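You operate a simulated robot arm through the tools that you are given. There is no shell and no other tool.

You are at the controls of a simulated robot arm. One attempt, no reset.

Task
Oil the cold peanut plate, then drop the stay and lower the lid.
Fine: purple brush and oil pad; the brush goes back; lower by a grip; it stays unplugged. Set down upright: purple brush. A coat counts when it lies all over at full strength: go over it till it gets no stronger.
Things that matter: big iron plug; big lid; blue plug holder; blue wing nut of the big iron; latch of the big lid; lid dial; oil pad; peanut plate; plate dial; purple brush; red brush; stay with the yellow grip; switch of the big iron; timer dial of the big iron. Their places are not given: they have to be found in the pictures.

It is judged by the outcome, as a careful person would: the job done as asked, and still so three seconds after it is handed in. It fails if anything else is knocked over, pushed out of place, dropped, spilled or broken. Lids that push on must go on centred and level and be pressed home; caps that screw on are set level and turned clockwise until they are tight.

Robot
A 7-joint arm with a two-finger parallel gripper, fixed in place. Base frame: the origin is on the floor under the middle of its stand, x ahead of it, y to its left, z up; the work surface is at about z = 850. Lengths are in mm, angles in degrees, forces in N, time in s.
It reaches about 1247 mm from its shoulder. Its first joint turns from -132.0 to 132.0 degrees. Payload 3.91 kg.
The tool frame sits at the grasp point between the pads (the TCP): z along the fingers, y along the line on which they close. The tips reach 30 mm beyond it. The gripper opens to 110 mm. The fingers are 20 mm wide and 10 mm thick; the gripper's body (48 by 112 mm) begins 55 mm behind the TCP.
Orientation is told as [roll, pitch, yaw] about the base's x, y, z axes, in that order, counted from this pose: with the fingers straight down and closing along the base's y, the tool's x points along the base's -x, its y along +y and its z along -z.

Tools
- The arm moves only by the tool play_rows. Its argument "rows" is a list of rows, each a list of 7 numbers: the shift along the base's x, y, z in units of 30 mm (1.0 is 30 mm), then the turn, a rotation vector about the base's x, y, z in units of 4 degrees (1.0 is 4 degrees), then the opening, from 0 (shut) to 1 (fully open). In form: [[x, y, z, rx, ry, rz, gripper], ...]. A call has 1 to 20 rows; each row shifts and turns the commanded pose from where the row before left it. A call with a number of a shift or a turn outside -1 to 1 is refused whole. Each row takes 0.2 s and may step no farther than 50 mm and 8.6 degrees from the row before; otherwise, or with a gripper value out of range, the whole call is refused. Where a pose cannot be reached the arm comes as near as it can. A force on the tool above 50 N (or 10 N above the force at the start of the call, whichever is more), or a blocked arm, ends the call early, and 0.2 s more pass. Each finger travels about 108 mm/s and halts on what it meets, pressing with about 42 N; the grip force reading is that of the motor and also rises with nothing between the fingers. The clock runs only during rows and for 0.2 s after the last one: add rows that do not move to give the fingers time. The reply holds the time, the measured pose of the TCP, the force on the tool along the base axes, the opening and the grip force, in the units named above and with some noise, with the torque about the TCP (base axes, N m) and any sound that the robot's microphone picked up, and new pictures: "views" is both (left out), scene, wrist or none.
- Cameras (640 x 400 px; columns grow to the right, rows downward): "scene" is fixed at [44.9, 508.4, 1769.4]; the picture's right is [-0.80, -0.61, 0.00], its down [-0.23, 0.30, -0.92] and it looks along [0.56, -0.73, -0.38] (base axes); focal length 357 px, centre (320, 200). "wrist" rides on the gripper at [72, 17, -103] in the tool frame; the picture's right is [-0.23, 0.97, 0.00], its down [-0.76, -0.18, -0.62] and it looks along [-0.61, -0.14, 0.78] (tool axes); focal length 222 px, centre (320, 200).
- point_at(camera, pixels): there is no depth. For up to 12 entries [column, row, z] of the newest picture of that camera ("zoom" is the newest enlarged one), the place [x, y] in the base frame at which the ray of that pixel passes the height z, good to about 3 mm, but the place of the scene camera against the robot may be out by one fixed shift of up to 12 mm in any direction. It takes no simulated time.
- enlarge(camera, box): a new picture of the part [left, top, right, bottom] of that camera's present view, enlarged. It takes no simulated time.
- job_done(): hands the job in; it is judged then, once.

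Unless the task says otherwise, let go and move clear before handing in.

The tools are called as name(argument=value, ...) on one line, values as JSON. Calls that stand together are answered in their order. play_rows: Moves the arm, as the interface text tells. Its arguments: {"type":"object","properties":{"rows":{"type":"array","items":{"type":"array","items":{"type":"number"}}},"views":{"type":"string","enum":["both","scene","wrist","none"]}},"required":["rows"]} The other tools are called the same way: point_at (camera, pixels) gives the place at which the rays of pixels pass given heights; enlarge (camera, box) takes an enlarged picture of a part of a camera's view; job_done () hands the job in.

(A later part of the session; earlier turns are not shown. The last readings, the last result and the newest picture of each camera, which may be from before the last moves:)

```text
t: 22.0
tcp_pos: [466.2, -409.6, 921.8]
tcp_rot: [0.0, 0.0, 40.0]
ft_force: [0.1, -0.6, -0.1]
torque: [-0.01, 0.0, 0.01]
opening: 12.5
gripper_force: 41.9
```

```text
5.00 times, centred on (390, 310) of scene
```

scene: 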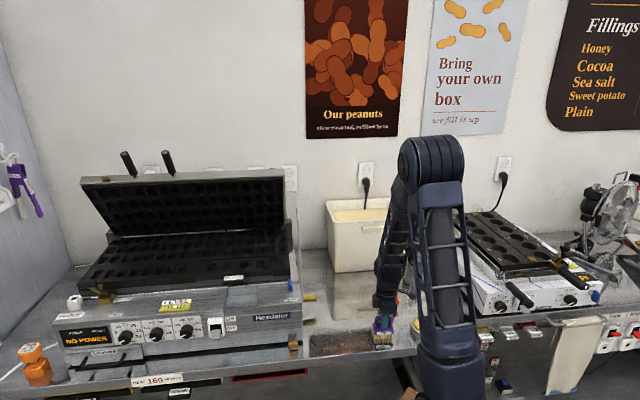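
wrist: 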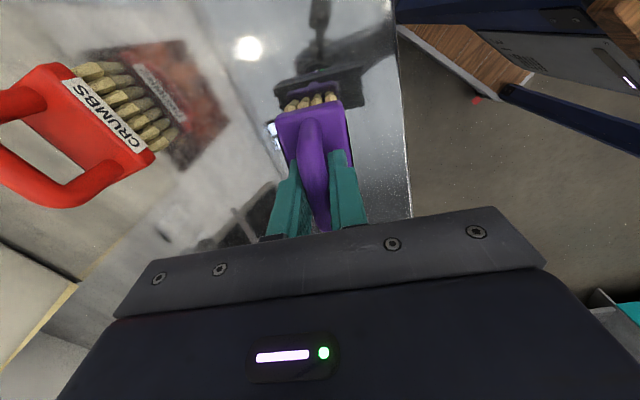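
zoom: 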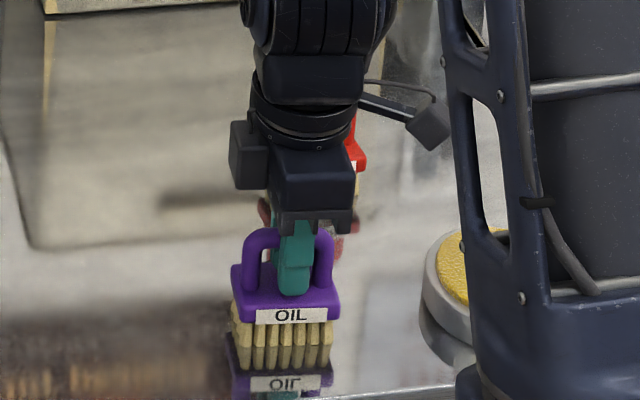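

The arch is held (opening 12.5 mm, force 42 N), with home TCP (466.2,-409.6,921.8), yaw 40. I'll lift and move over the oil pad near (357,-520).

play_rows(rows=[[0, 0, 0.5, 0, 0, 0, 0], [0, 0, 0.8, 0, 0, 0, 0], [0, 0, 0.9, 0, 0, 0, 0], [0, 0, 0.9, 0, 0, 0, 0], [-0.6, -0.6, 0, 0, 0, 0, 0], [-0.6, -0.6, 0, 0, 0, 0, 0], [-0.6, -0.6, 0, 0, 0, 0, 0], [-0.6, -0.6, 0, 0, 0, 0, 0], [-0.6, -0.6, 0, 0, 0, 0, 0], [-0.6, -0.6, 0, 0, 0, 0, 0]], views="both")

enlarge(camera="wrist", box=[200, 40, 440, 230])

enlarge(camera="scene", box=[370, 260, 470, 350])

```text
t: 24.2
tcp_pos: [356.7, -516.1, 1014.0]
tcp_rot: [-0.1, -0.1, 40.0]
ft_force: [-0.1, -0.4, -1.0]
torque: [-0.03, 0.02, 0.01]
opening: 0.0
gripper_force: 37.6
```

scene: 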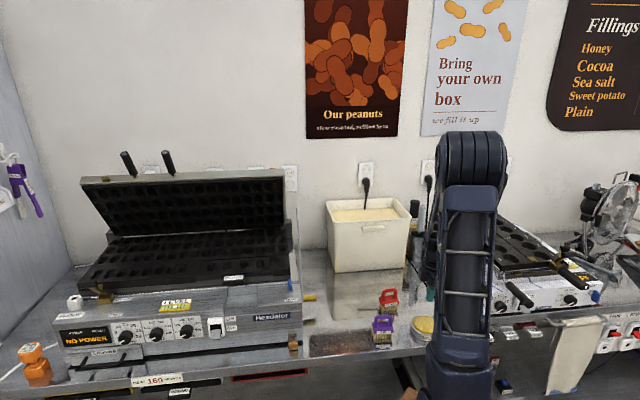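
wrist: 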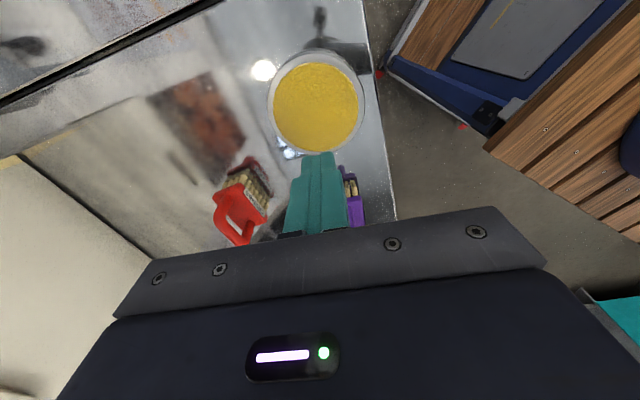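

```text
2.11 times, centred on (320, 135) of wrist
```

zoom: 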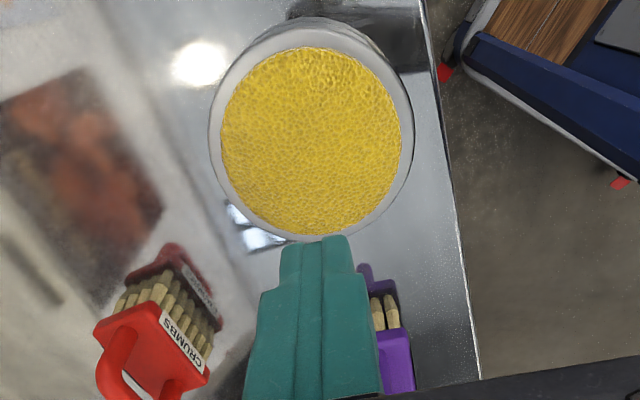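

```text
4.44 times, centred on (420, 305) of scene
```

zoom: 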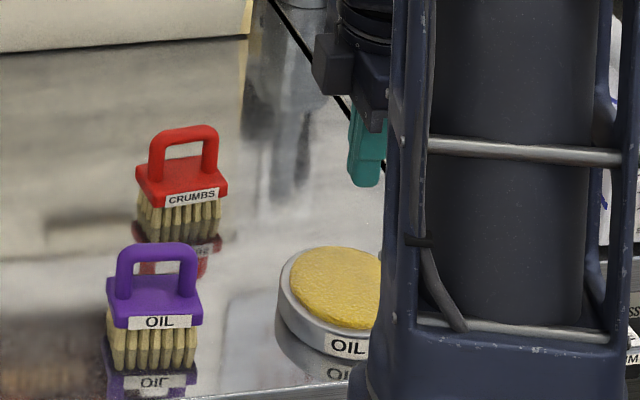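

The brush slipped out: opening is 0 and it still stands at its place (scene zoom (157,300)). I'll return above it with open fingers and look at how it stands before grasping lower and firmer.

play_rows(rows=[[0.6, 0.6, 0, 0, 0, 0, 0.5], [0.6, 0.6, 0, 0, 0, 0, 1], [0.6, 0.6, 0, 0, 0, 0, 1], [0.6, 0.6, 0, 0, 0, 0, 1], [0.6, 0.6, 0, 0, 0, 0, 1], [0.6, 0.6, 0, 0, 0, 0, 1], [0, 0, 0, 0, 0, 0, 1]], views="both")

enlarge(camera="wrist", box=[220, 60, 420, 210])

enlarge(camera="scene", box=[340, 270, 440, 350])

```text
t: 25.8
tcp_pos: [463.4, -410.0, 1014.7]
tcp_rot: [0.1, 0.0, 39.9]
ft_force: [-1.0, -0.4, -0.1]
torque: [0.0, 0.02, 0.01]
opening: 109.8
gripper_force: 0.0
```

scene: 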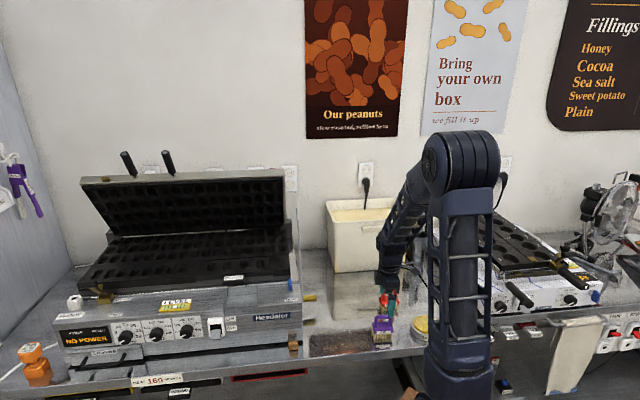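
wrist: 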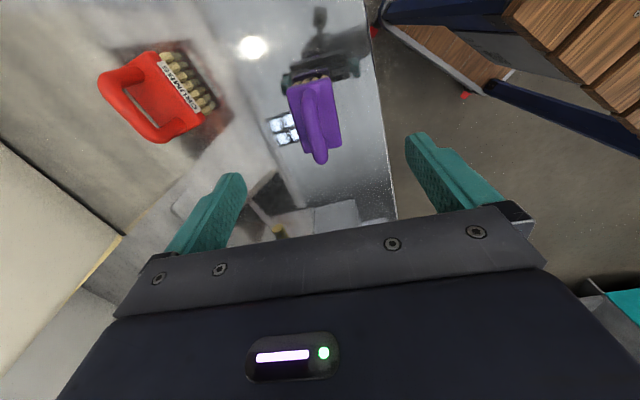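

```text
2.67 times, centred on (320, 135) of wrist
```

zoom: 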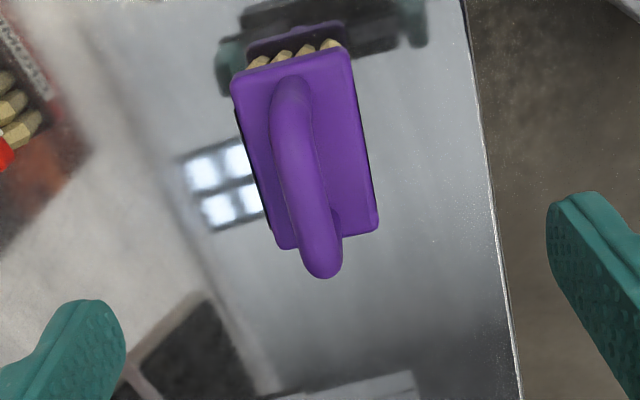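

```text
5.00 times, centred on (390, 310) of scene
```

zoom: 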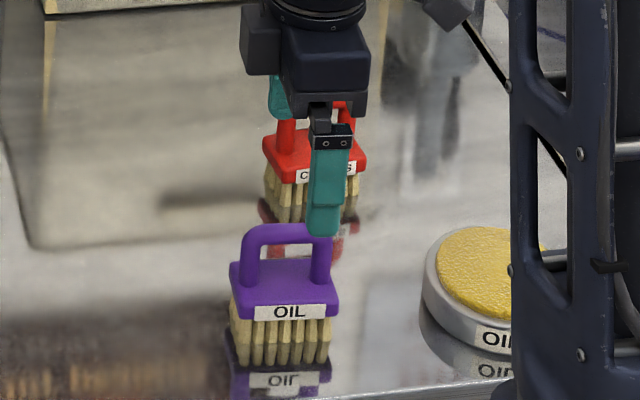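

point_at(camera="zoom", pixels=[[232, 80, 885], [350, 46, 885], [379, 226, 885], [280, 248, 885], [284, 85, 925], [322, 265, 925]])

```text
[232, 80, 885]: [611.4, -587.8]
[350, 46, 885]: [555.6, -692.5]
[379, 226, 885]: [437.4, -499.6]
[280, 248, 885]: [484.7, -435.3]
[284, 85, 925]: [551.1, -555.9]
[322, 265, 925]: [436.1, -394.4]
```

point_at(camera="wrist", pixels=[[287, 90, 885], [331.25, 77.25, 885], [342.1, 144.75, 885], [305, 153, 885], [306.5, 92, 925], [320.75, 159.4, 925]])

```text
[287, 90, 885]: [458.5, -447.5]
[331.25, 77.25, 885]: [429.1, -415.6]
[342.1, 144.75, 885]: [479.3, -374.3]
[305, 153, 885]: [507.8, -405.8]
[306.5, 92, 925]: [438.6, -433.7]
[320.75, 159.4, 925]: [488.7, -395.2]
```

The brush stands upright at the same spot (centre ≈ (467,-410)), so it simply slipped off the round arch. I'll go lower to clamp the flat block sides (TCP z≈905) with the arch between the fingers, then check with a small lift.

play_rows(rows=[[0.1, 0, -0.914, 0, 0, 0, 1], [0, 0, -0.914, 0, 0, 0, 1], [0, 0, -0.914, 0, 0, 0, 1], [0, 0, -0.6, 0, 0, 0, 1], [0, 0, -0.314, 0, 0, 0, 1], [0, 0, 0, 0, 0, 0, 1]], views="both")

enlarge(camera="scene", box=[340, 270, 440, 350])

enlarge(camera="wrist", box=[220, 60, 420, 220])

```text
t: 27.2
tcp_pos: [467.8, -411.6, 904.0]
tcp_rot: [0.0, 0.0, 39.9]
ft_force: [0.7, 1.3, -0.3]
torque: [0.01, 0.0, 0.03]
opening: 110.2
gripper_force: 0.0
```

scene: 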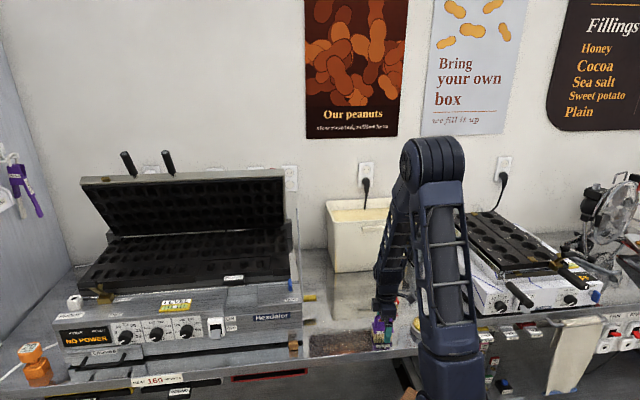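
wrist: 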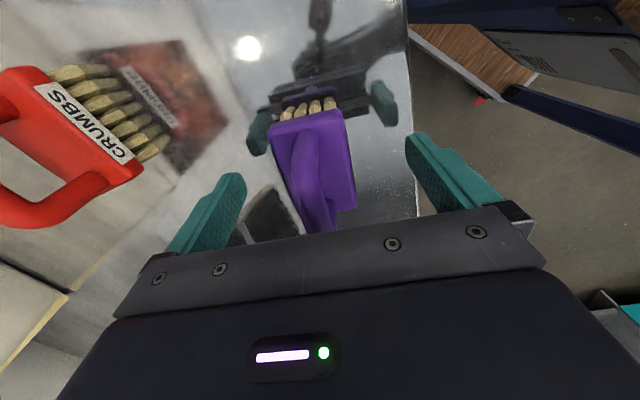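

```text
5.00 times, centred on (390, 310) of scene
```

zoom: 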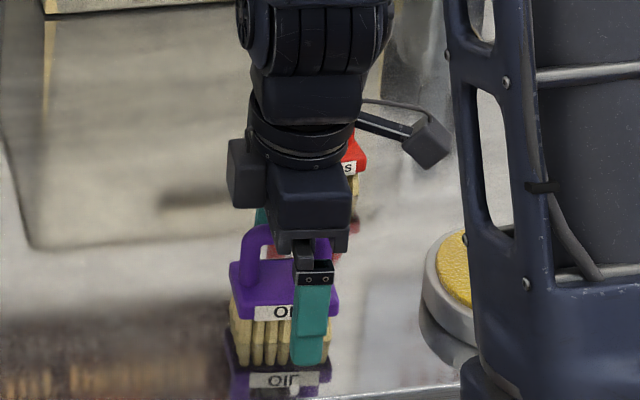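

```text
2.50 times, centred on (320, 140) of wrist
```

zoom: 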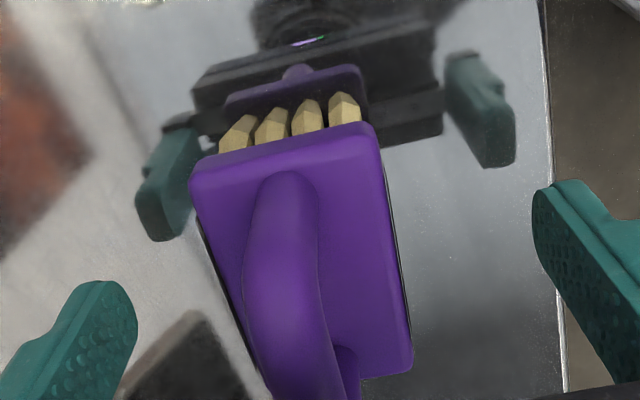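

The block top is at z≈887 and centred within 1 mm between the fingers; tips are at 874. I'll lower 3 mm and close on the block sides, then lift 9 mm to test.

play_rows(rows=[[0, 0, -0.1, 0, 0, 0, 0.7], [0, 0, 0, 0, 0, 0, 0.4], [0, 0, 0, 0, 0, 0, 0.2], [0, 0, 0, 0, 0, 0, 0], [0, 0, 0, 0, 0, 0, 0], [0, 0, 0, 0, 0, 0, 0], [0, 0, 0, 0, 0, 0, 0]], views="wrist")

play_rows(rows=[[0, 0, 0.1, 0, 0, 0, 0], [0, 0, 0.1, 0, 0, 0, 0], [0, 0, 0.1, 0, 0, 0, 0], [0, 0, 0, 0, 0, 0, 0]], views="both")

```text
t: 28.8
tcp_pos: [468.3, -409.8, 902.4]
tcp_rot: [0.0, 0.0, 39.9]
ft_force: [0.9, -0.4, 0.6]
torque: [0.03, -0.01, -0.03]
opening: 44.1
gripper_force: 41.9
```

wrist: 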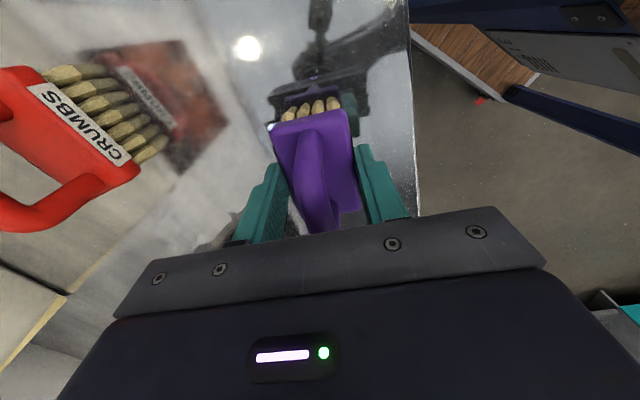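

```text
t: 29.8
tcp_pos: [468.5, -409.9, 911.8]
tcp_rot: [0.0, 0.0, 39.9]
ft_force: [0.1, -0.2, -1.3]
torque: [0.01, 0.02, -0.01]
opening: 44.2
gripper_force: 41.8
```

scene: 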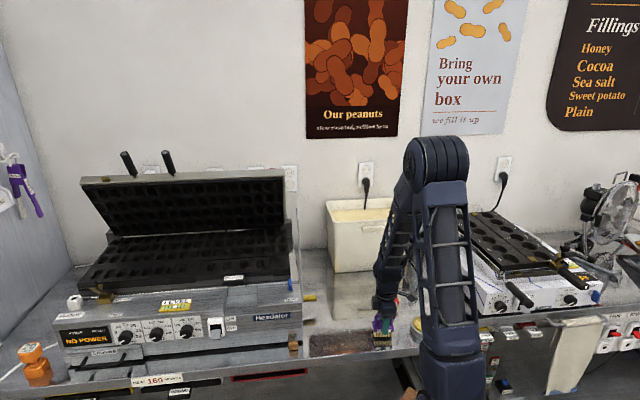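
wrist: 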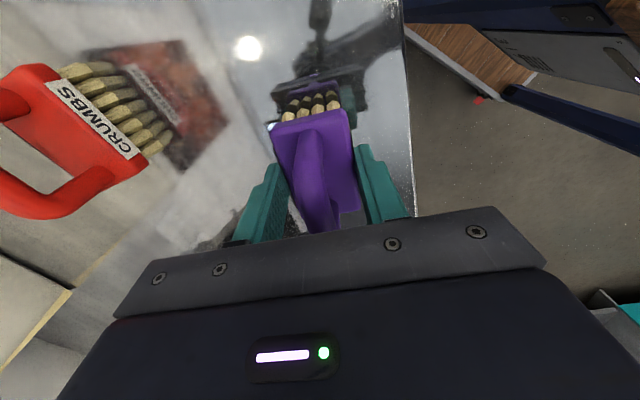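

The brush is now held by its block (44 mm) and lifted cleanly. I'll carry it over the oil pad centre ≈ (355,-521).

play_rows(rows=[[0, 0, 0.6, 0, 0, 0, 0], [0, 0, 0.8, 0, 0, 0, 0], [0, 0, 0.8, 0, 0, 0, 0], [-0.3, -0.3, 0.5, 0, 0, 0, 0], [-0.6, -0.6, 0, 0, 0, 0, 0], [-0.6, -0.6, 0, 0, 0, 0, 0], [-0.6, -0.6, 0, 0, 0, 0, 0], [-0.6, -0.6, 0, 0, 0, 0, 0], [-0.6, -0.6, 0, 0, 0, 0, 0], [-0.48, -0.42, 0, 0, 0, 0, 0], [0, 0, 0, 0, 0, 0, 0]], views="both")

enlarge(camera="wrist", box=[200, 40, 440, 230])

```text
t: 32.2
tcp_pos: [355.6, -522.4, 992.5]
tcp_rot: [0.0, 0.0, 39.9]
ft_force: [0.7, -0.8, -0.3]
torque: [-0.02, 0.02, 0.02]
opening: 43.9
gripper_force: 41.6
```

scene: 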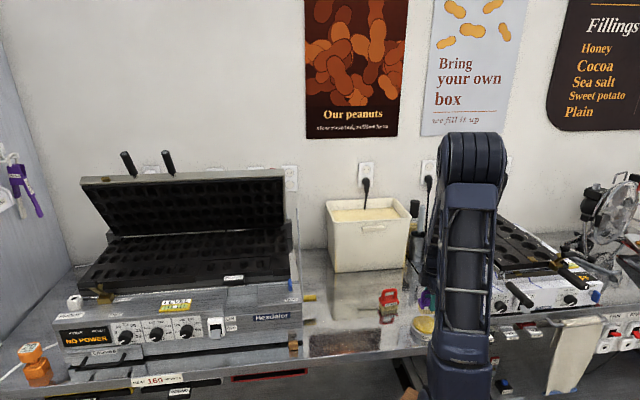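
wrist: 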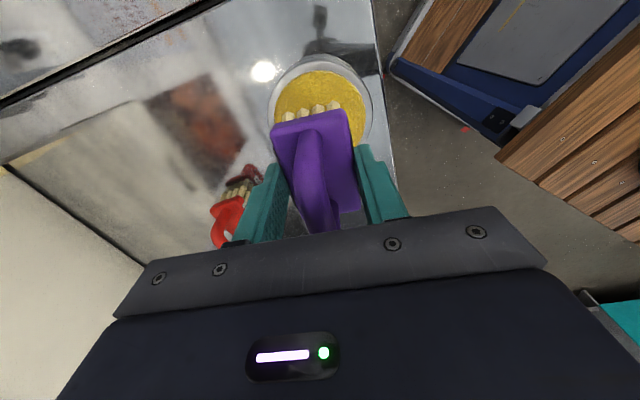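

```text
2.11 times, centred on (320, 135) of wrist
```

zoom: 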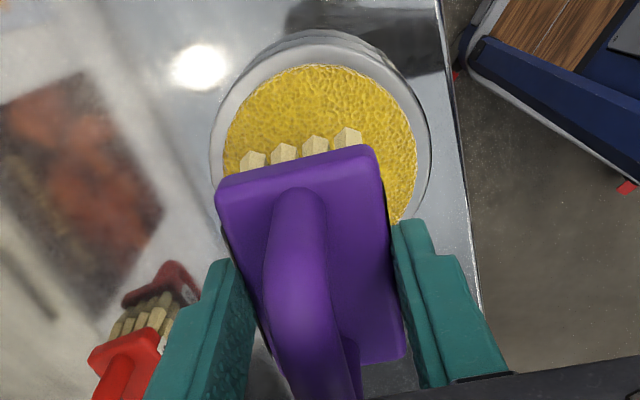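

Positioned over the pad with the brush above it. I'll lower to just above it and then touch down in small steps.

play_rows(rows=[[0, 0, -0.8, 0, 0, 0, 0], [0, 0, -0.8, 0, 0, 0, 0], [0, 0, -0.1, 0, 0, 0, 0], [0, 0, 0, 0, 0, 0, 0]], views="wrist")

enlarge(camera="wrist", box=[220, 40, 420, 190])

```text
t: 33.2
tcp_pos: [356.2, -519.7, 940.5]
tcp_rot: [0.0, 0.0, 40.1]
ft_force: [-0.8, 0.4, -1.6]
torque: [-0.01, 0.01, -0.02]
opening: 44.1
gripper_force: 42.1
```

wrist: 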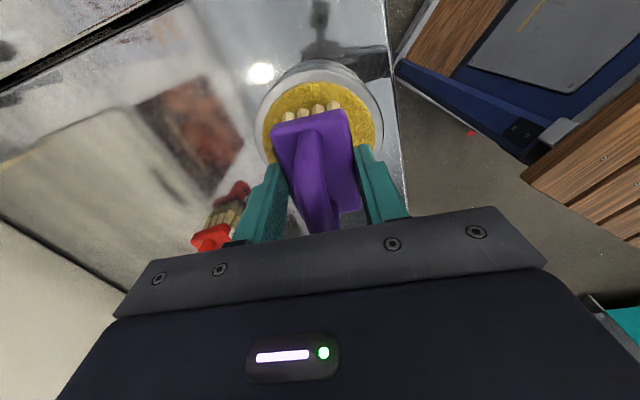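

```text
2.67 times, centred on (320, 115) of wrist
```

zoom: 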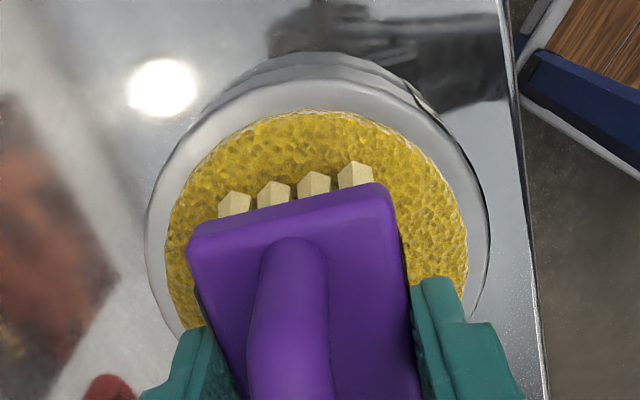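

play_rows(rows=[[0, 0, -0.1, 0, 0, 0, 0], [0, 0, -0.1, 0, 0, 0, 0], [0, 0, 0, 0, 0, 0, 0]], views="none")

play_rows(rows=[[0, 0, -0.1, 0, 0, 0, 0], [0, 0, 0, 0, 0, 0, 0]], views="none")

play_rows(rows=[[0, 0, -0.1, 0, 0, 0, 0], [0, 0, 0, 0, 0, 0, 0]], views="wrist")

```text
t: 34.0
tcp_pos: [355.7, -520.0, 934.1]
tcp_rot: [0.1, -0.1, 39.9]
ft_force: [0.5, 0.6, -1.0]
torque: [0.01, -0.01, 0.0]
opening: 44.1
gripper_force: 41.9
```

```text
t: 34.6
tcp_pos: [354.5, -521.4, 933.6]
tcp_rot: [-0.1, 0.0, 40.0]
ft_force: [-2.1, 4.6, 31.2]
torque: [0.29, 0.02, 0.0]
opening: 43.8
gripper_force: 42.1
```

```text
t: 35.2
tcp_pos: [355.4, -521.1, 930.2]
tcp_rot: [-0.1, 0.1, 39.9]
ft_force: [-0.2, 3.9, 34.4]
torque: [0.16, 0.02, -0.02]
opening: 44.1
gripper_force: 42.1
```

wrist: 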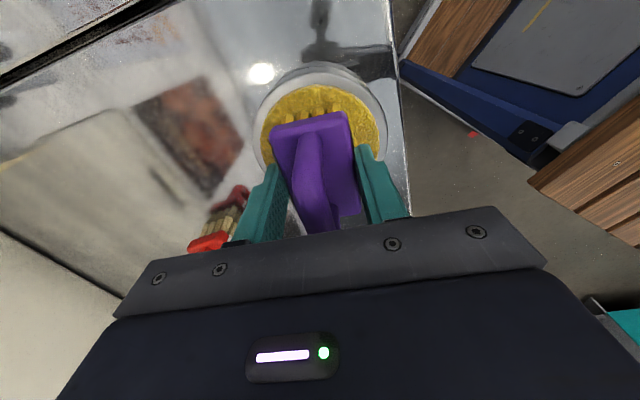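

Contact gave ~34 N at TCP z≈930 and the bristles have turned yellow, so oil is being picked up. I'll ease off the force, wipe lightly a few mm, then lift and inspect.

play_rows(rows=[[0, 0, 0.06, 0, 0, 0, 0], [0.15, 0.12, 0, 0, 0, 0, 0], [0.15, 0.12, 0, 0, 0, 0, 0], [-0.2, -0.16, 0, 0, 0, 0, 0], [-0.2, -0.16, 0, 0, 0, 0, 0], [0.1, 0.08, 0, 0, 0, 0, 0]], views="none")

play_rows(rows=[[0, 0, 0.3, 0, 0, 0, 0], [0, 0, 0.6, 0, 0, 0, 0], [0, 0, 0.8, 0, 0, 0, 0], [0, 0, 0, 0, 0, 0, 0]], views="both")

enlarge(camera="wrist", box=[220, 40, 420, 240])

```text
t: 36.6
tcp_pos: [355.4, -521.7, 930.0]
tcp_rot: [0.0, 0.0, 39.9]
ft_force: [-0.1, -0.1, -1.3]
torque: [0.01, 0.0, 0.0]
opening: 44.3
gripper_force: 41.9
```

```text
t: 37.6
tcp_pos: [355.2, -520.6, 980.6]
tcp_rot: [-0.1, 0.1, 40.0]
ft_force: [-0.2, -0.3, -0.8]
torque: [0.02, 0.0, -0.03]
opening: 43.6
gripper_force: 42.0
```

scene: 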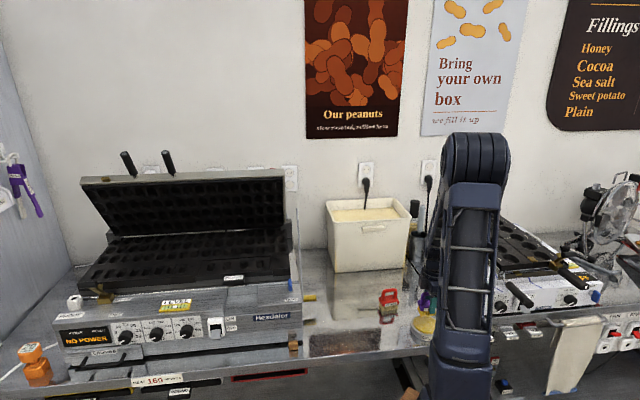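
wrist: 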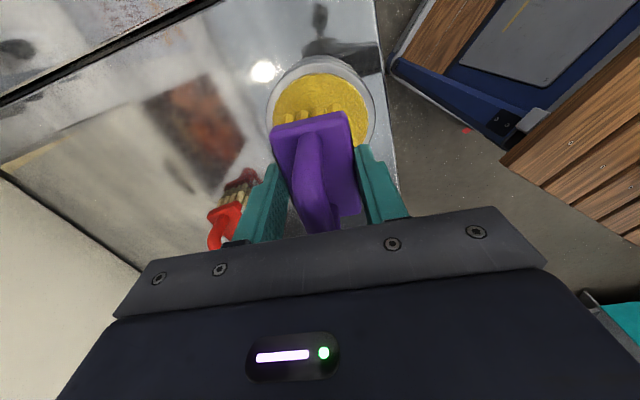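

```text
2.00 times, centred on (320, 140) of wrist
```

zoom: 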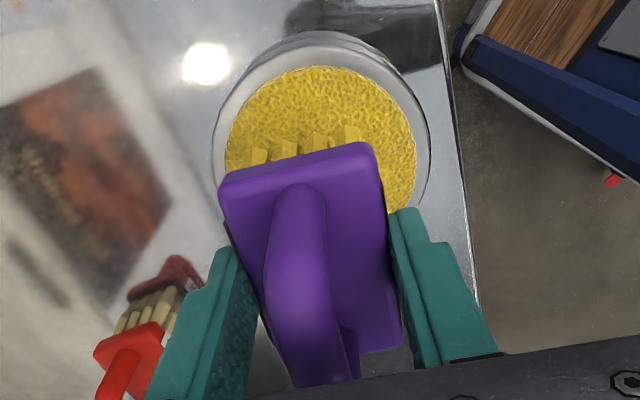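

The bristles are now yellow with oil and the brush has slid up ~4-5 mm in the grip (bristle tips ≈ 48.5 mm below TCP), so I must keep pressing forces below ~30 N. Next I'll rise and travel to above the peanut plate, at roughly (940,-167).

play_rows(rows=[[0, 0, 0.9, 0, 0, 0, 0], [0, 0, 0.9, 0, 0, 0, 0], [0, 0, 0.9, 0, 0, 0, 0], [0, 0, 0.9, 0, 0, 0, 0], [0, 0, 0.9, 0, 0, 0.25, 0], [0.3, 0.2, 0.9, 0, 0, 0.25, 0], [0.6, 0.4, 0.9, 0, 0, 0.25, 0], [0.9, 0.55, 0.9, 0, 0, 0.25, 0], [0.95, 0.57, 0.9, 0, 0, 0.25, 0], [0.95, 0.57, 0.3, 0, 0, 0, 0], [0.95, 0.57, 0, 0, 0, 0, 0], [0.95, 0.57, 0, 0, 0, 0, 0], [0.95, 0.57, 0, 0, 0, 0, 0], [0.95, 0.57, 0, 0, 0, 0, 0], [0.95, 0.57, 0, 0, 0, 0, 0], [0.95, 0.57, 0, 0, 0, 0, 0]], views="both")

```text
t: 41.0
tcp_pos: [635.6, -351.3, 1234.7]
tcp_rot: [0.0, 0.1, 44.9]
ft_force: [0.2, -0.2, -0.5]
torque: [0.03, -0.04, -0.02]
opening: 43.9
gripper_force: 42.0
```

scene: 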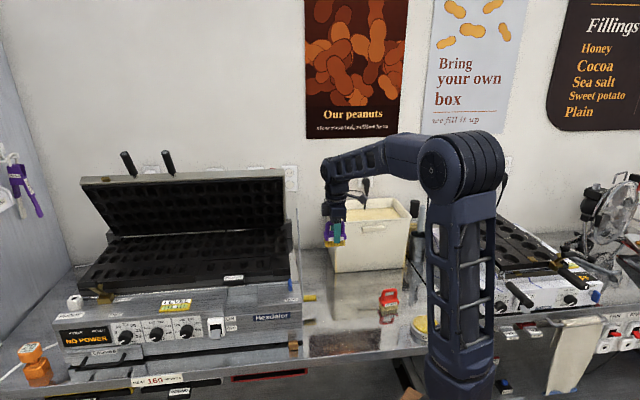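
wrist: 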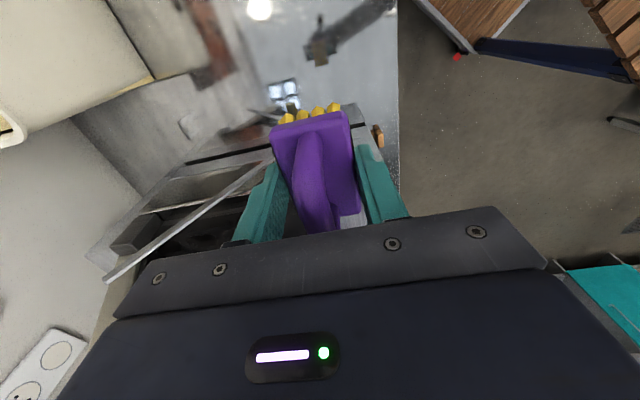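

Brush is held well and clear of the stay. I'll continue to above the peanut plate at height ~1235.

play_rows(rows=[[0.92, 0.56, 0, 0, 0, 0, 0], [0.92, 0.56, 0, 0, 0, 0, 0], [0.92, 0.56, 0, 0, 0, 0, 0], [0.92, 0.56, 0, 0, 0, 0, 0], [0.92, 0.56, 0, 0, 0, 0, 0], [0.92, 0.56, 0, 0, 0, 0, 0], [0.92, 0.56, 0, 0, 0, 0, 0], [0.92, 0.56, 0, 0, 0, 0, 0], [0.5, 0.3, 0, 0, 0, 0, 0], [0, 0, 0, 0, 0, 0, 0]], views="both")

enlarge(camera="wrist", box=[180, 0, 460, 200])

enlarge(camera="scene", box=[160, 180, 320, 300])

```text
t: 43.2
tcp_pos: [871.0, -206.0, 1234.5]
tcp_rot: [0.0, 0.0, 44.9]
ft_force: [-0.1, -0.5, -1.0]
torque: [-0.02, 0.01, -0.02]
opening: 44.0
gripper_force: 42.2
```

scene: 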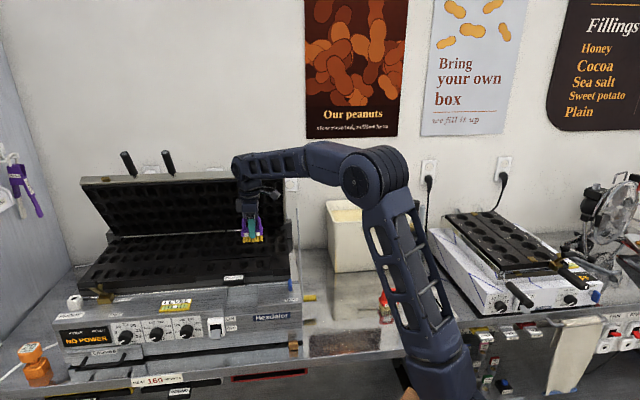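
wrist: 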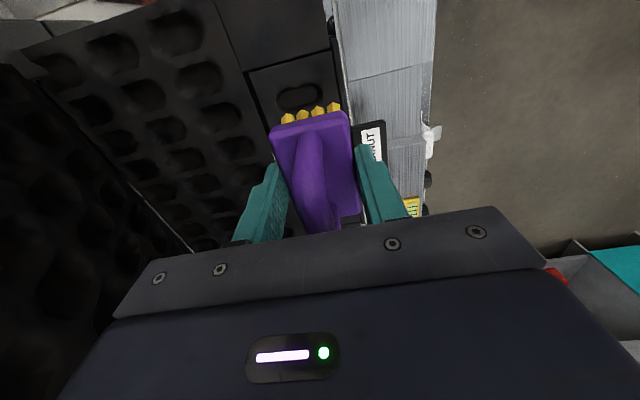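

```text
2.00 times, centred on (320, 100) of wrist
```

zoom: 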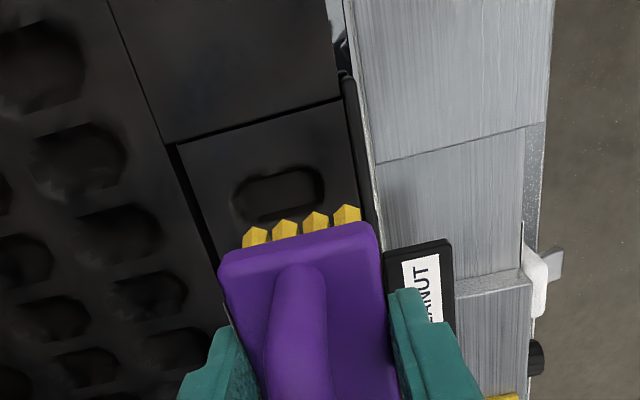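

```text
3.33 times, centred on (240, 240) of scene
```

zoom: 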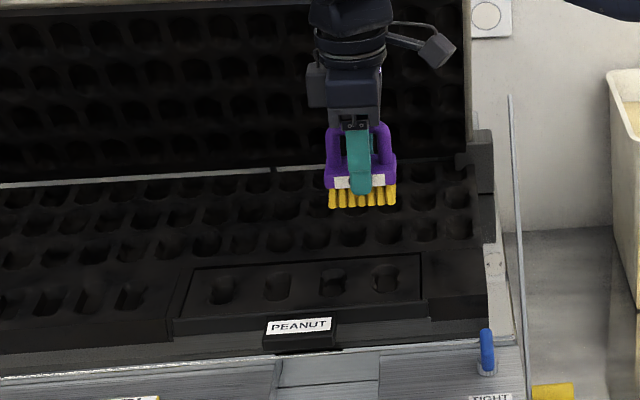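

point_at(camera="wrist", pixels=[[249, 71.5, 1078], [330, 48.5, 1078], [346, 107.5, 1078], [267.5, 127.5, 1078], [299, 97, 1070], [249, 71.5, 1060], [330, 48.5, 1060], [346, 107.5, 1060], [267.5, 127.5, 1060]])

point_at(camera="scene", pixels=[[198, 260.5, 1078], [266.5, 256, 1078], [269, 273.5, 1078], [192.5, 280, 1078], [198, 260.5, 1060], [266.5, 256, 1060], [269, 273.5, 1060], [192.5, 280, 1060]])

```text
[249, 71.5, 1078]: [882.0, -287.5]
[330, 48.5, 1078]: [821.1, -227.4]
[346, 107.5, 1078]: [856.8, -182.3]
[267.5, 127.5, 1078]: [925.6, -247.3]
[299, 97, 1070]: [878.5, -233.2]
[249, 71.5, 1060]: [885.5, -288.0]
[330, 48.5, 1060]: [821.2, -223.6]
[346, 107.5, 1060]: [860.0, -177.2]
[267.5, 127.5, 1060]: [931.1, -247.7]
```

```text
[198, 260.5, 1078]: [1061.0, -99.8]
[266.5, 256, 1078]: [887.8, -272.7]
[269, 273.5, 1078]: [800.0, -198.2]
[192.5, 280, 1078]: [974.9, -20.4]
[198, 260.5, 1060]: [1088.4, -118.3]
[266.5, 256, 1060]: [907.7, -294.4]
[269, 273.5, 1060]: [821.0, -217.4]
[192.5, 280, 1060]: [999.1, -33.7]
```

The insert's right edge is at u≈420, v≈741–827; left edge u≈672; surface z≈1076. I'll position over its right end mid-lane and lower to just above the surface.

play_rows(rows=[[0.05, -0.5, -0.2, 0, 0, 0, 0], [0, -0.5, -0.7, 0, 0, 0, 0], [0, 0, -0.8, 0, 0, 0, 0], [0, 0, -0.8, 0, 0, 0, 0], [0, 0, -0.5, 0, 0, 0, 0], [0, 0, 0, 0, 0, 0, 0]], views="both")

enlarge(camera="scene", box=[160, 180, 320, 300])

enlarge(camera="wrist", box=[200, 0, 440, 200])

```text
t: 44.6
tcp_pos: [874.5, -236.5, 1143.3]
tcp_rot: [-0.1, 0.0, 45.1]
ft_force: [1.2, 0.2, -0.2]
torque: [-0.03, -0.01, 0.0]
opening: 44.1
gripper_force: 41.9
```

scene: 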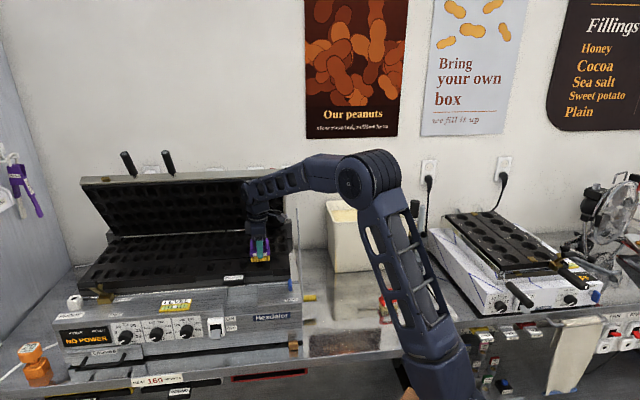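
wrist: 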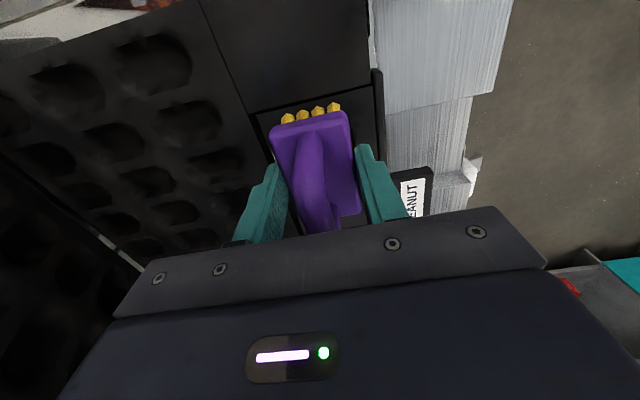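

```text
3.33 times, centred on (240, 240) of scene
```

zoom: 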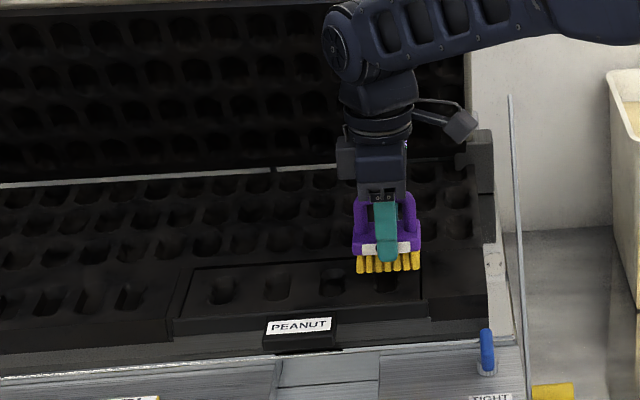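

```text
2.00 times, centred on (320, 100) of wrist
```

zoom: 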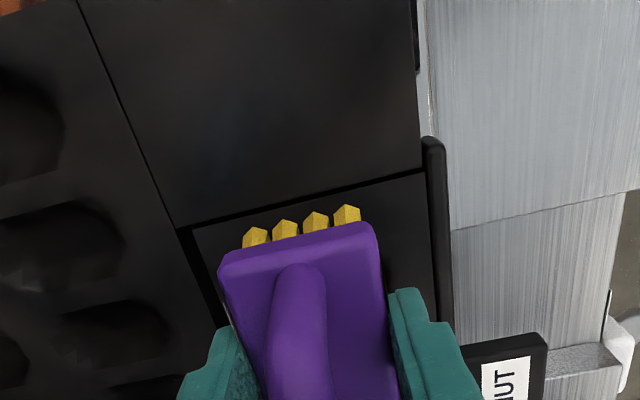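

Brush is above the right end of the insert. Now touch down in small steps, checking the force.

play_rows(rows=[[0, 0, -0.15, 0, 0, 0, 0], [0, 0, -0.15, 0, 0, 0, 0], [0, 0, -0.1, 0, 0, 0, 0], [0, 0, 0, 0, 0, 0, 0]], views="none")

play_rows(rows=[[0, 0, -0.05, 0, 0, 0, 0], [0, 0, -0.05, 0, 0, 0, 0], [0, 0, 0, 0, 0, 0, 0]], views="none")

play_rows(rows=[[0, 0, -0.05, 0, 0, 0, 0], [0, 0, -0.05, 0, 0, 0, 0], [0, 0, 0, 0, 0, 0, 0]], views="both")

```text
t: 45.6
tcp_pos: [874.5, -236.3, 1131.3]
tcp_rot: [0.0, 0.0, 44.8]
ft_force: [0.6, -1.8, -0.8]
torque: [-0.01, -0.01, 0.01]
opening: 44.0
gripper_force: 41.8
```

```text
t: 46.4
tcp_pos: [873.7, -236.5, 1128.9]
tcp_rot: [0.0, 0.0, 44.8]
ft_force: [0.5, 0.8, -1.3]
torque: [-0.01, -0.02, 0.0]
opening: 44.1
gripper_force: 42.2
```

```text
t: 47.2
tcp_pos: [873.6, -234.9, 1125.9]
tcp_rot: [0.0, 0.1, 44.9]
ft_force: [-0.4, -0.6, -0.2]
torque: [-0.01, 0.0, 0.0]
opening: 44.3
gripper_force: 41.4
```

scene: 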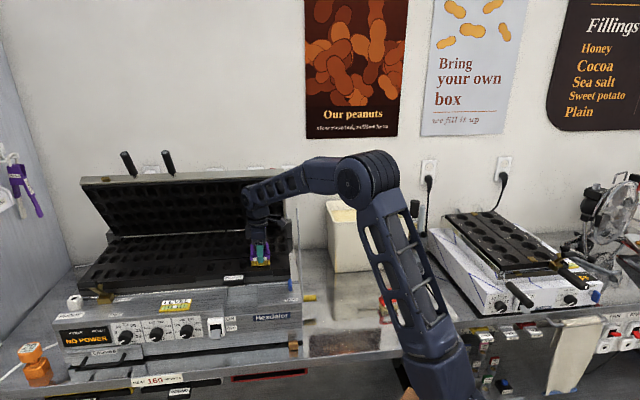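
wrist: 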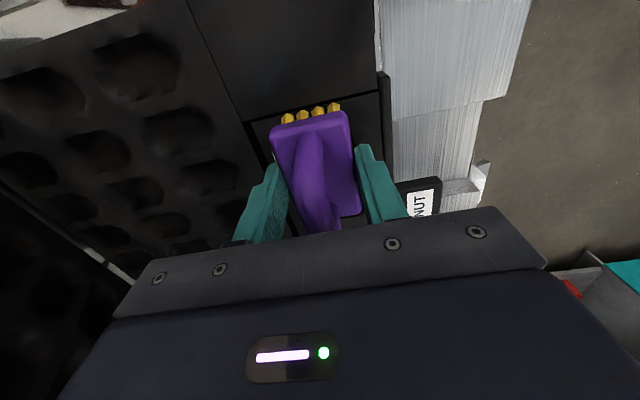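

play_rows(rows=[[0, 0, -0.05, 0, 0, 0, 0], [0, 0, -0.05, 0, 0, 0, 0], [0, 0, 0, 0, 0, 0, 0]], views="none")

play_rows(rows=[[0, 0, -0.04, 0, 0, 0, 0], [0, 0, 0, 0, 0, 0, 0]], views="none")

play_rows(rows=[[0, 0, -0.04, 0, 0, 0, 0], [0, 0, 0, 0, 0, 0, 0]], views="none")

play_rows(rows=[[0, 0, -0.04, 0, 0, 0, 0], [0, 0, 0, 0, 0, 0, 0]], views="none")

```text
t: 48.0
tcp_pos: [874.5, -236.2, 1123.4]
tcp_rot: [-0.1, -0.1, 44.9]
ft_force: [1.4, 0.4, 8.2]
torque: [-0.04, 0.11, -0.04]
opening: 43.8
gripper_force: 42.4
```

```text
t: 48.6
tcp_pos: [873.8, -237.4, 1124.0]
tcp_rot: [-0.2, -0.2, 44.8]
ft_force: [5.2, 0.8, 27.6]
torque: [0.02, 0.11, -0.01]
opening: 44.0
gripper_force: 42.0
```

```text
t: 49.2
tcp_pos: [874.3, -235.4, 1121.0]
tcp_rot: [-0.2, -0.1, 44.9]
ft_force: [4.7, 0.0, 34.1]
torque: [0.03, -0.13, 0.02]
opening: 43.9
gripper_force: 42.0
```

```text
t: 49.8
tcp_pos: [873.0, -237.9, 1119.9]
tcp_rot: [-0.1, 0.0, 44.9]
ft_force: [5.5, -3.1, 34.5]
torque: [-0.06, -0.11, -0.01]
opening: 44.1
gripper_force: 41.8
```

Contact began at TCP z≈1123.5 and the force saturates at ~34 N. I'll ease up ~1.2 mm and sweep the middle lane toward the left end.

play_rows(rows=[[0, 0, 0.04, 0, 0, 0, 0], [0.4, 0.4, 0, 0, 0, 0, 0], [0.4, 0.4, 0, 0, 0, 0, 0], [0.4, 0.4, 0, 0, 0, 0, 0], [0.4, 0.4, 0, 0, 0, 0, 0]], views="both")

enlarge(camera="wrist", box=[200, 0, 440, 200])

```text
t: 51.0
tcp_pos: [920.2, -188.3, 1119.9]
tcp_rot: [0.0, 0.1, 44.9]
ft_force: [-3.7, -3.4, 11.7]
torque: [-0.17, 0.26, 0.05]
opening: 44.1
gripper_force: 41.8
```

scene: 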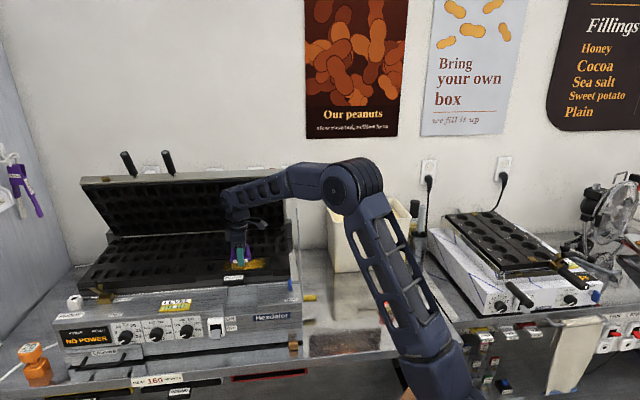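
wrist: 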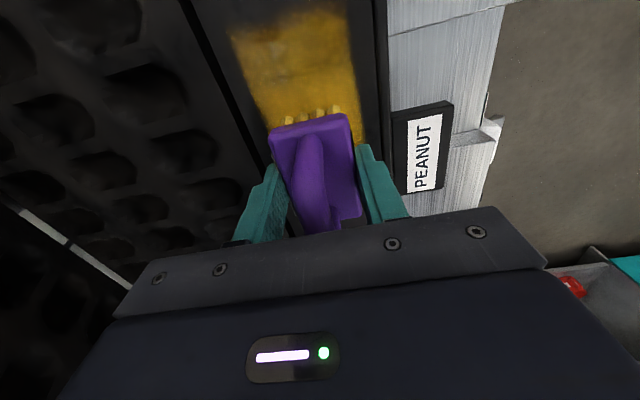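

```text
2.00 times, centred on (320, 100) of wrist
```

zoom: 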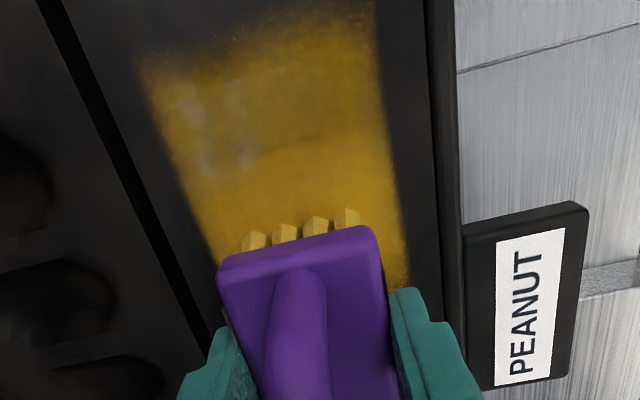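

Excellent: a yellow oil strip appears behind the brush. I continue this lane to the left end (u≈640).

play_rows(rows=[[0.4, 0.4, 0, 0, 0, 0, 0], [0.4, 0.4, 0, 0, 0, 0, 0], [0.4, 0.4, 0, 0, 0, 0, 0], [0.4, 0.4, 0, 0, 0, 0, 0], [0.4, 0.4, 0, 0, 0, 0, 0], [0.4, 0.4, 0, 0, 0, 0, 0], [0.2, 0.2, 0, 0, 0, 0, 0]], views="both")

enlarge(camera="wrist", box=[200, 0, 440, 200])

enlarge(camera="scene", box=[160, 200, 320, 300])

```text
t: 52.6
tcp_pos: [999.9, -111.6, 1119.8]
tcp_rot: [0.1, 0.2, 44.9]
ft_force: [-26.0, -8.5, 2.7]
torque: [-0.38, 1.04, 0.39]
opening: 44.0
gripper_force: 42.2
```

scene: 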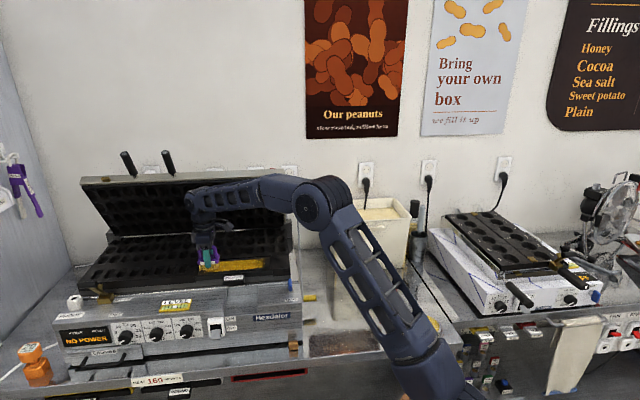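
wrist: 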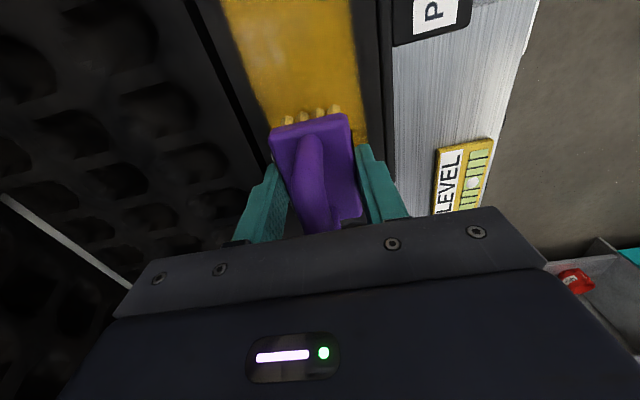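

```text
2.00 times, centred on (320, 100) of wrist
```

zoom: 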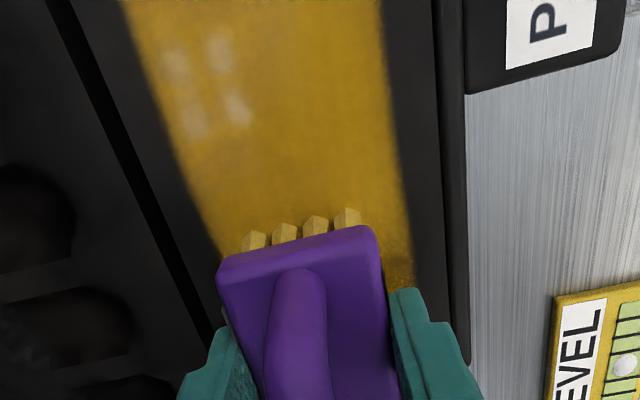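

```text
4.00 times, centred on (240, 250) of scene
```

zoom: 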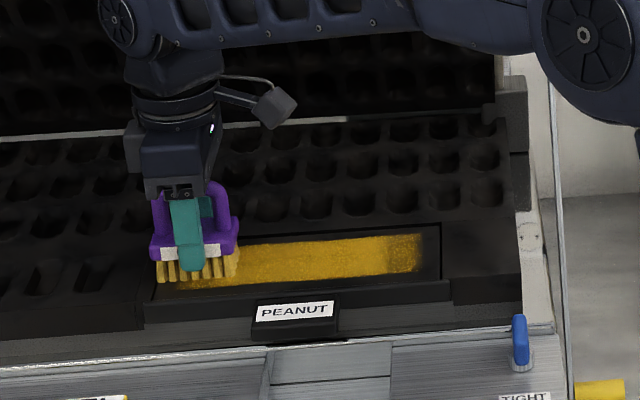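

The lane is coated, but a lateral force of ~26 N says the bristles touched the raised left rim at TCP u≈628 – so the insert is recessed. I'll back off 3 mm and step toward the back lane, watching for the back rim.

play_rows(rows=[[-0.07, -0.07, -0.02, 0, 0, 0, 0], [0.14, -0.14, 0, 0, 0, 0, 0], [0.14, -0.14, 0, 0, 0, 0, 0], [0, 0, 0, 0, 0, 0, 0]], views="none")

play_rows(rows=[[0.14, -0.14, 0, 0, 0, 0, 0], [0, 0, 0, 0, 0, 0, 0]], views="wrist")

```text
t: 53.6
tcp_pos: [1006.6, -121.3, 1119.9]
tcp_rot: [0.1, -0.1, 45.0]
ft_force: [1.5, 2.7, 7.0]
torque: [0.05, -0.04, 0.0]
opening: 44.1
gripper_force: 41.8
```

```text
t: 54.2
tcp_pos: [1009.4, -124.7, 1121.1]
tcp_rot: [0.0, 0.0, 45.0]
ft_force: [-4.6, 3.3, 12.8]
torque: [0.15, 0.2, 0.05]
opening: 43.8
gripper_force: 41.5
```

wrist: 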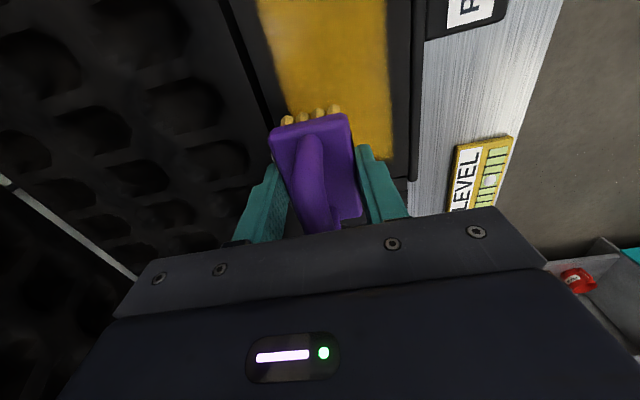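

play_rows(rows=[[0.12, -0.12, 0, 0, 0, 0, 0], [0, 0, 0, 0, 0, 0, 0]], views="none")

play_rows(rows=[[0.08, -0.08, 0, 0, 0, 0, 0], [0, 0, 0, 0, 0, 0, 0]], views="wrist")

enlarge(camera="wrist", box=[200, 0, 440, 200])

```text
t: 54.8
tcp_pos: [1013.0, -128.6, 1120.6]
tcp_rot: [0.0, 0.0, 44.9]
ft_force: [-2.8, 2.7, 14.7]
torque: [0.11, 0.2, 0.03]
opening: 43.8
gripper_force: 42.1
```

```text
t: 55.4
tcp_pos: [1015.5, -131.1, 1120.1]
tcp_rot: [0.0, 0.0, 45.0]
ft_force: [-5.6, 6.1, 15.9]
torque: [0.29, 0.18, 0.04]
opening: 44.0
gripper_force: 41.8
```

wrist: 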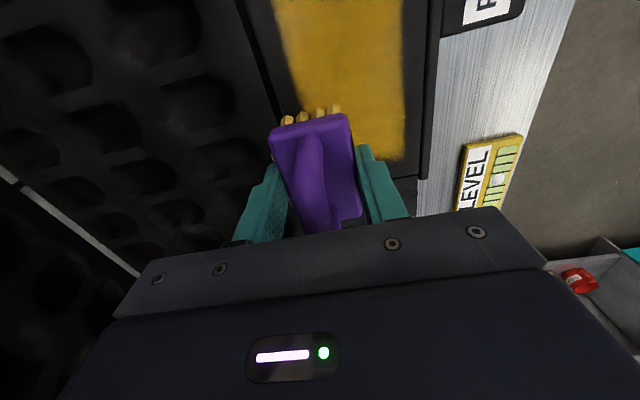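

```text
2.00 times, centred on (320, 100) of wrist
```

zoom: 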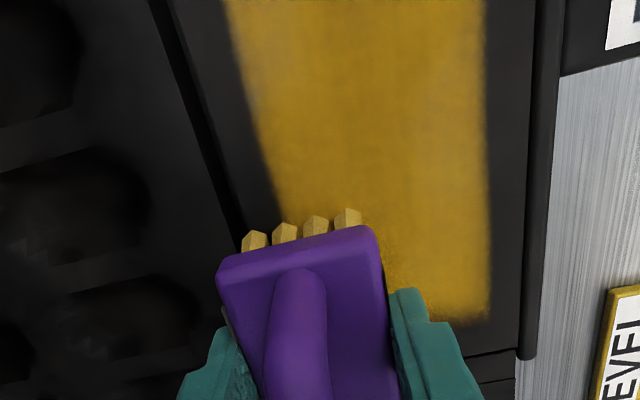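

point_at(camera="wrist", pixels=[[400, 181, 1074], [380, 160, 1074], [405, 155, 1074], [425, 170, 1074], [268, 100, 1074], [279, 95, 1074], [235, 0, 1074]])

```text
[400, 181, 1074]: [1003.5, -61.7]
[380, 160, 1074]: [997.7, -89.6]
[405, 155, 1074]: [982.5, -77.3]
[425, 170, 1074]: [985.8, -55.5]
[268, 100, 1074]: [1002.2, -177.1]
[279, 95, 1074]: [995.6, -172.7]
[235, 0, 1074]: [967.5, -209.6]
```

point_at(camera="wrist", pixels=[[292, 75, 1074], [402, 75, 1074], [424, 75, 1074], [266, 75, 1074], [285, 50, 1074], [402, 50, 1074], [404, 130, 1074]])

enlarge(camera="scene", box=[180, 240, 290, 300])

```text
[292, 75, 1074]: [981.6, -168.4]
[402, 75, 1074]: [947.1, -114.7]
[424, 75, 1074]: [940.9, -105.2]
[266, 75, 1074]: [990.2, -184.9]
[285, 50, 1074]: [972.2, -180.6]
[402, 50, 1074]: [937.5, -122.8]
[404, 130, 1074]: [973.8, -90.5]
```

```text
5.82 times, centred on (235, 270) of scene
```

zoom: 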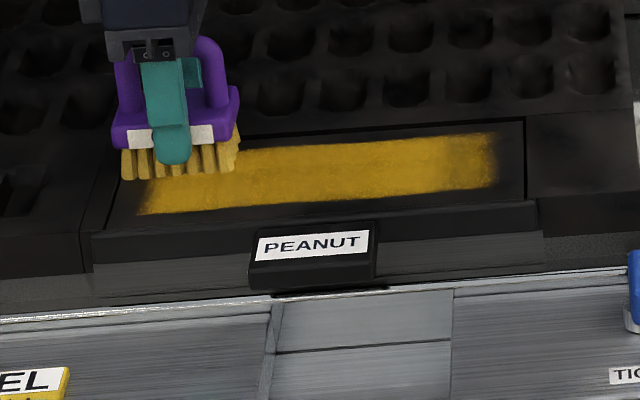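

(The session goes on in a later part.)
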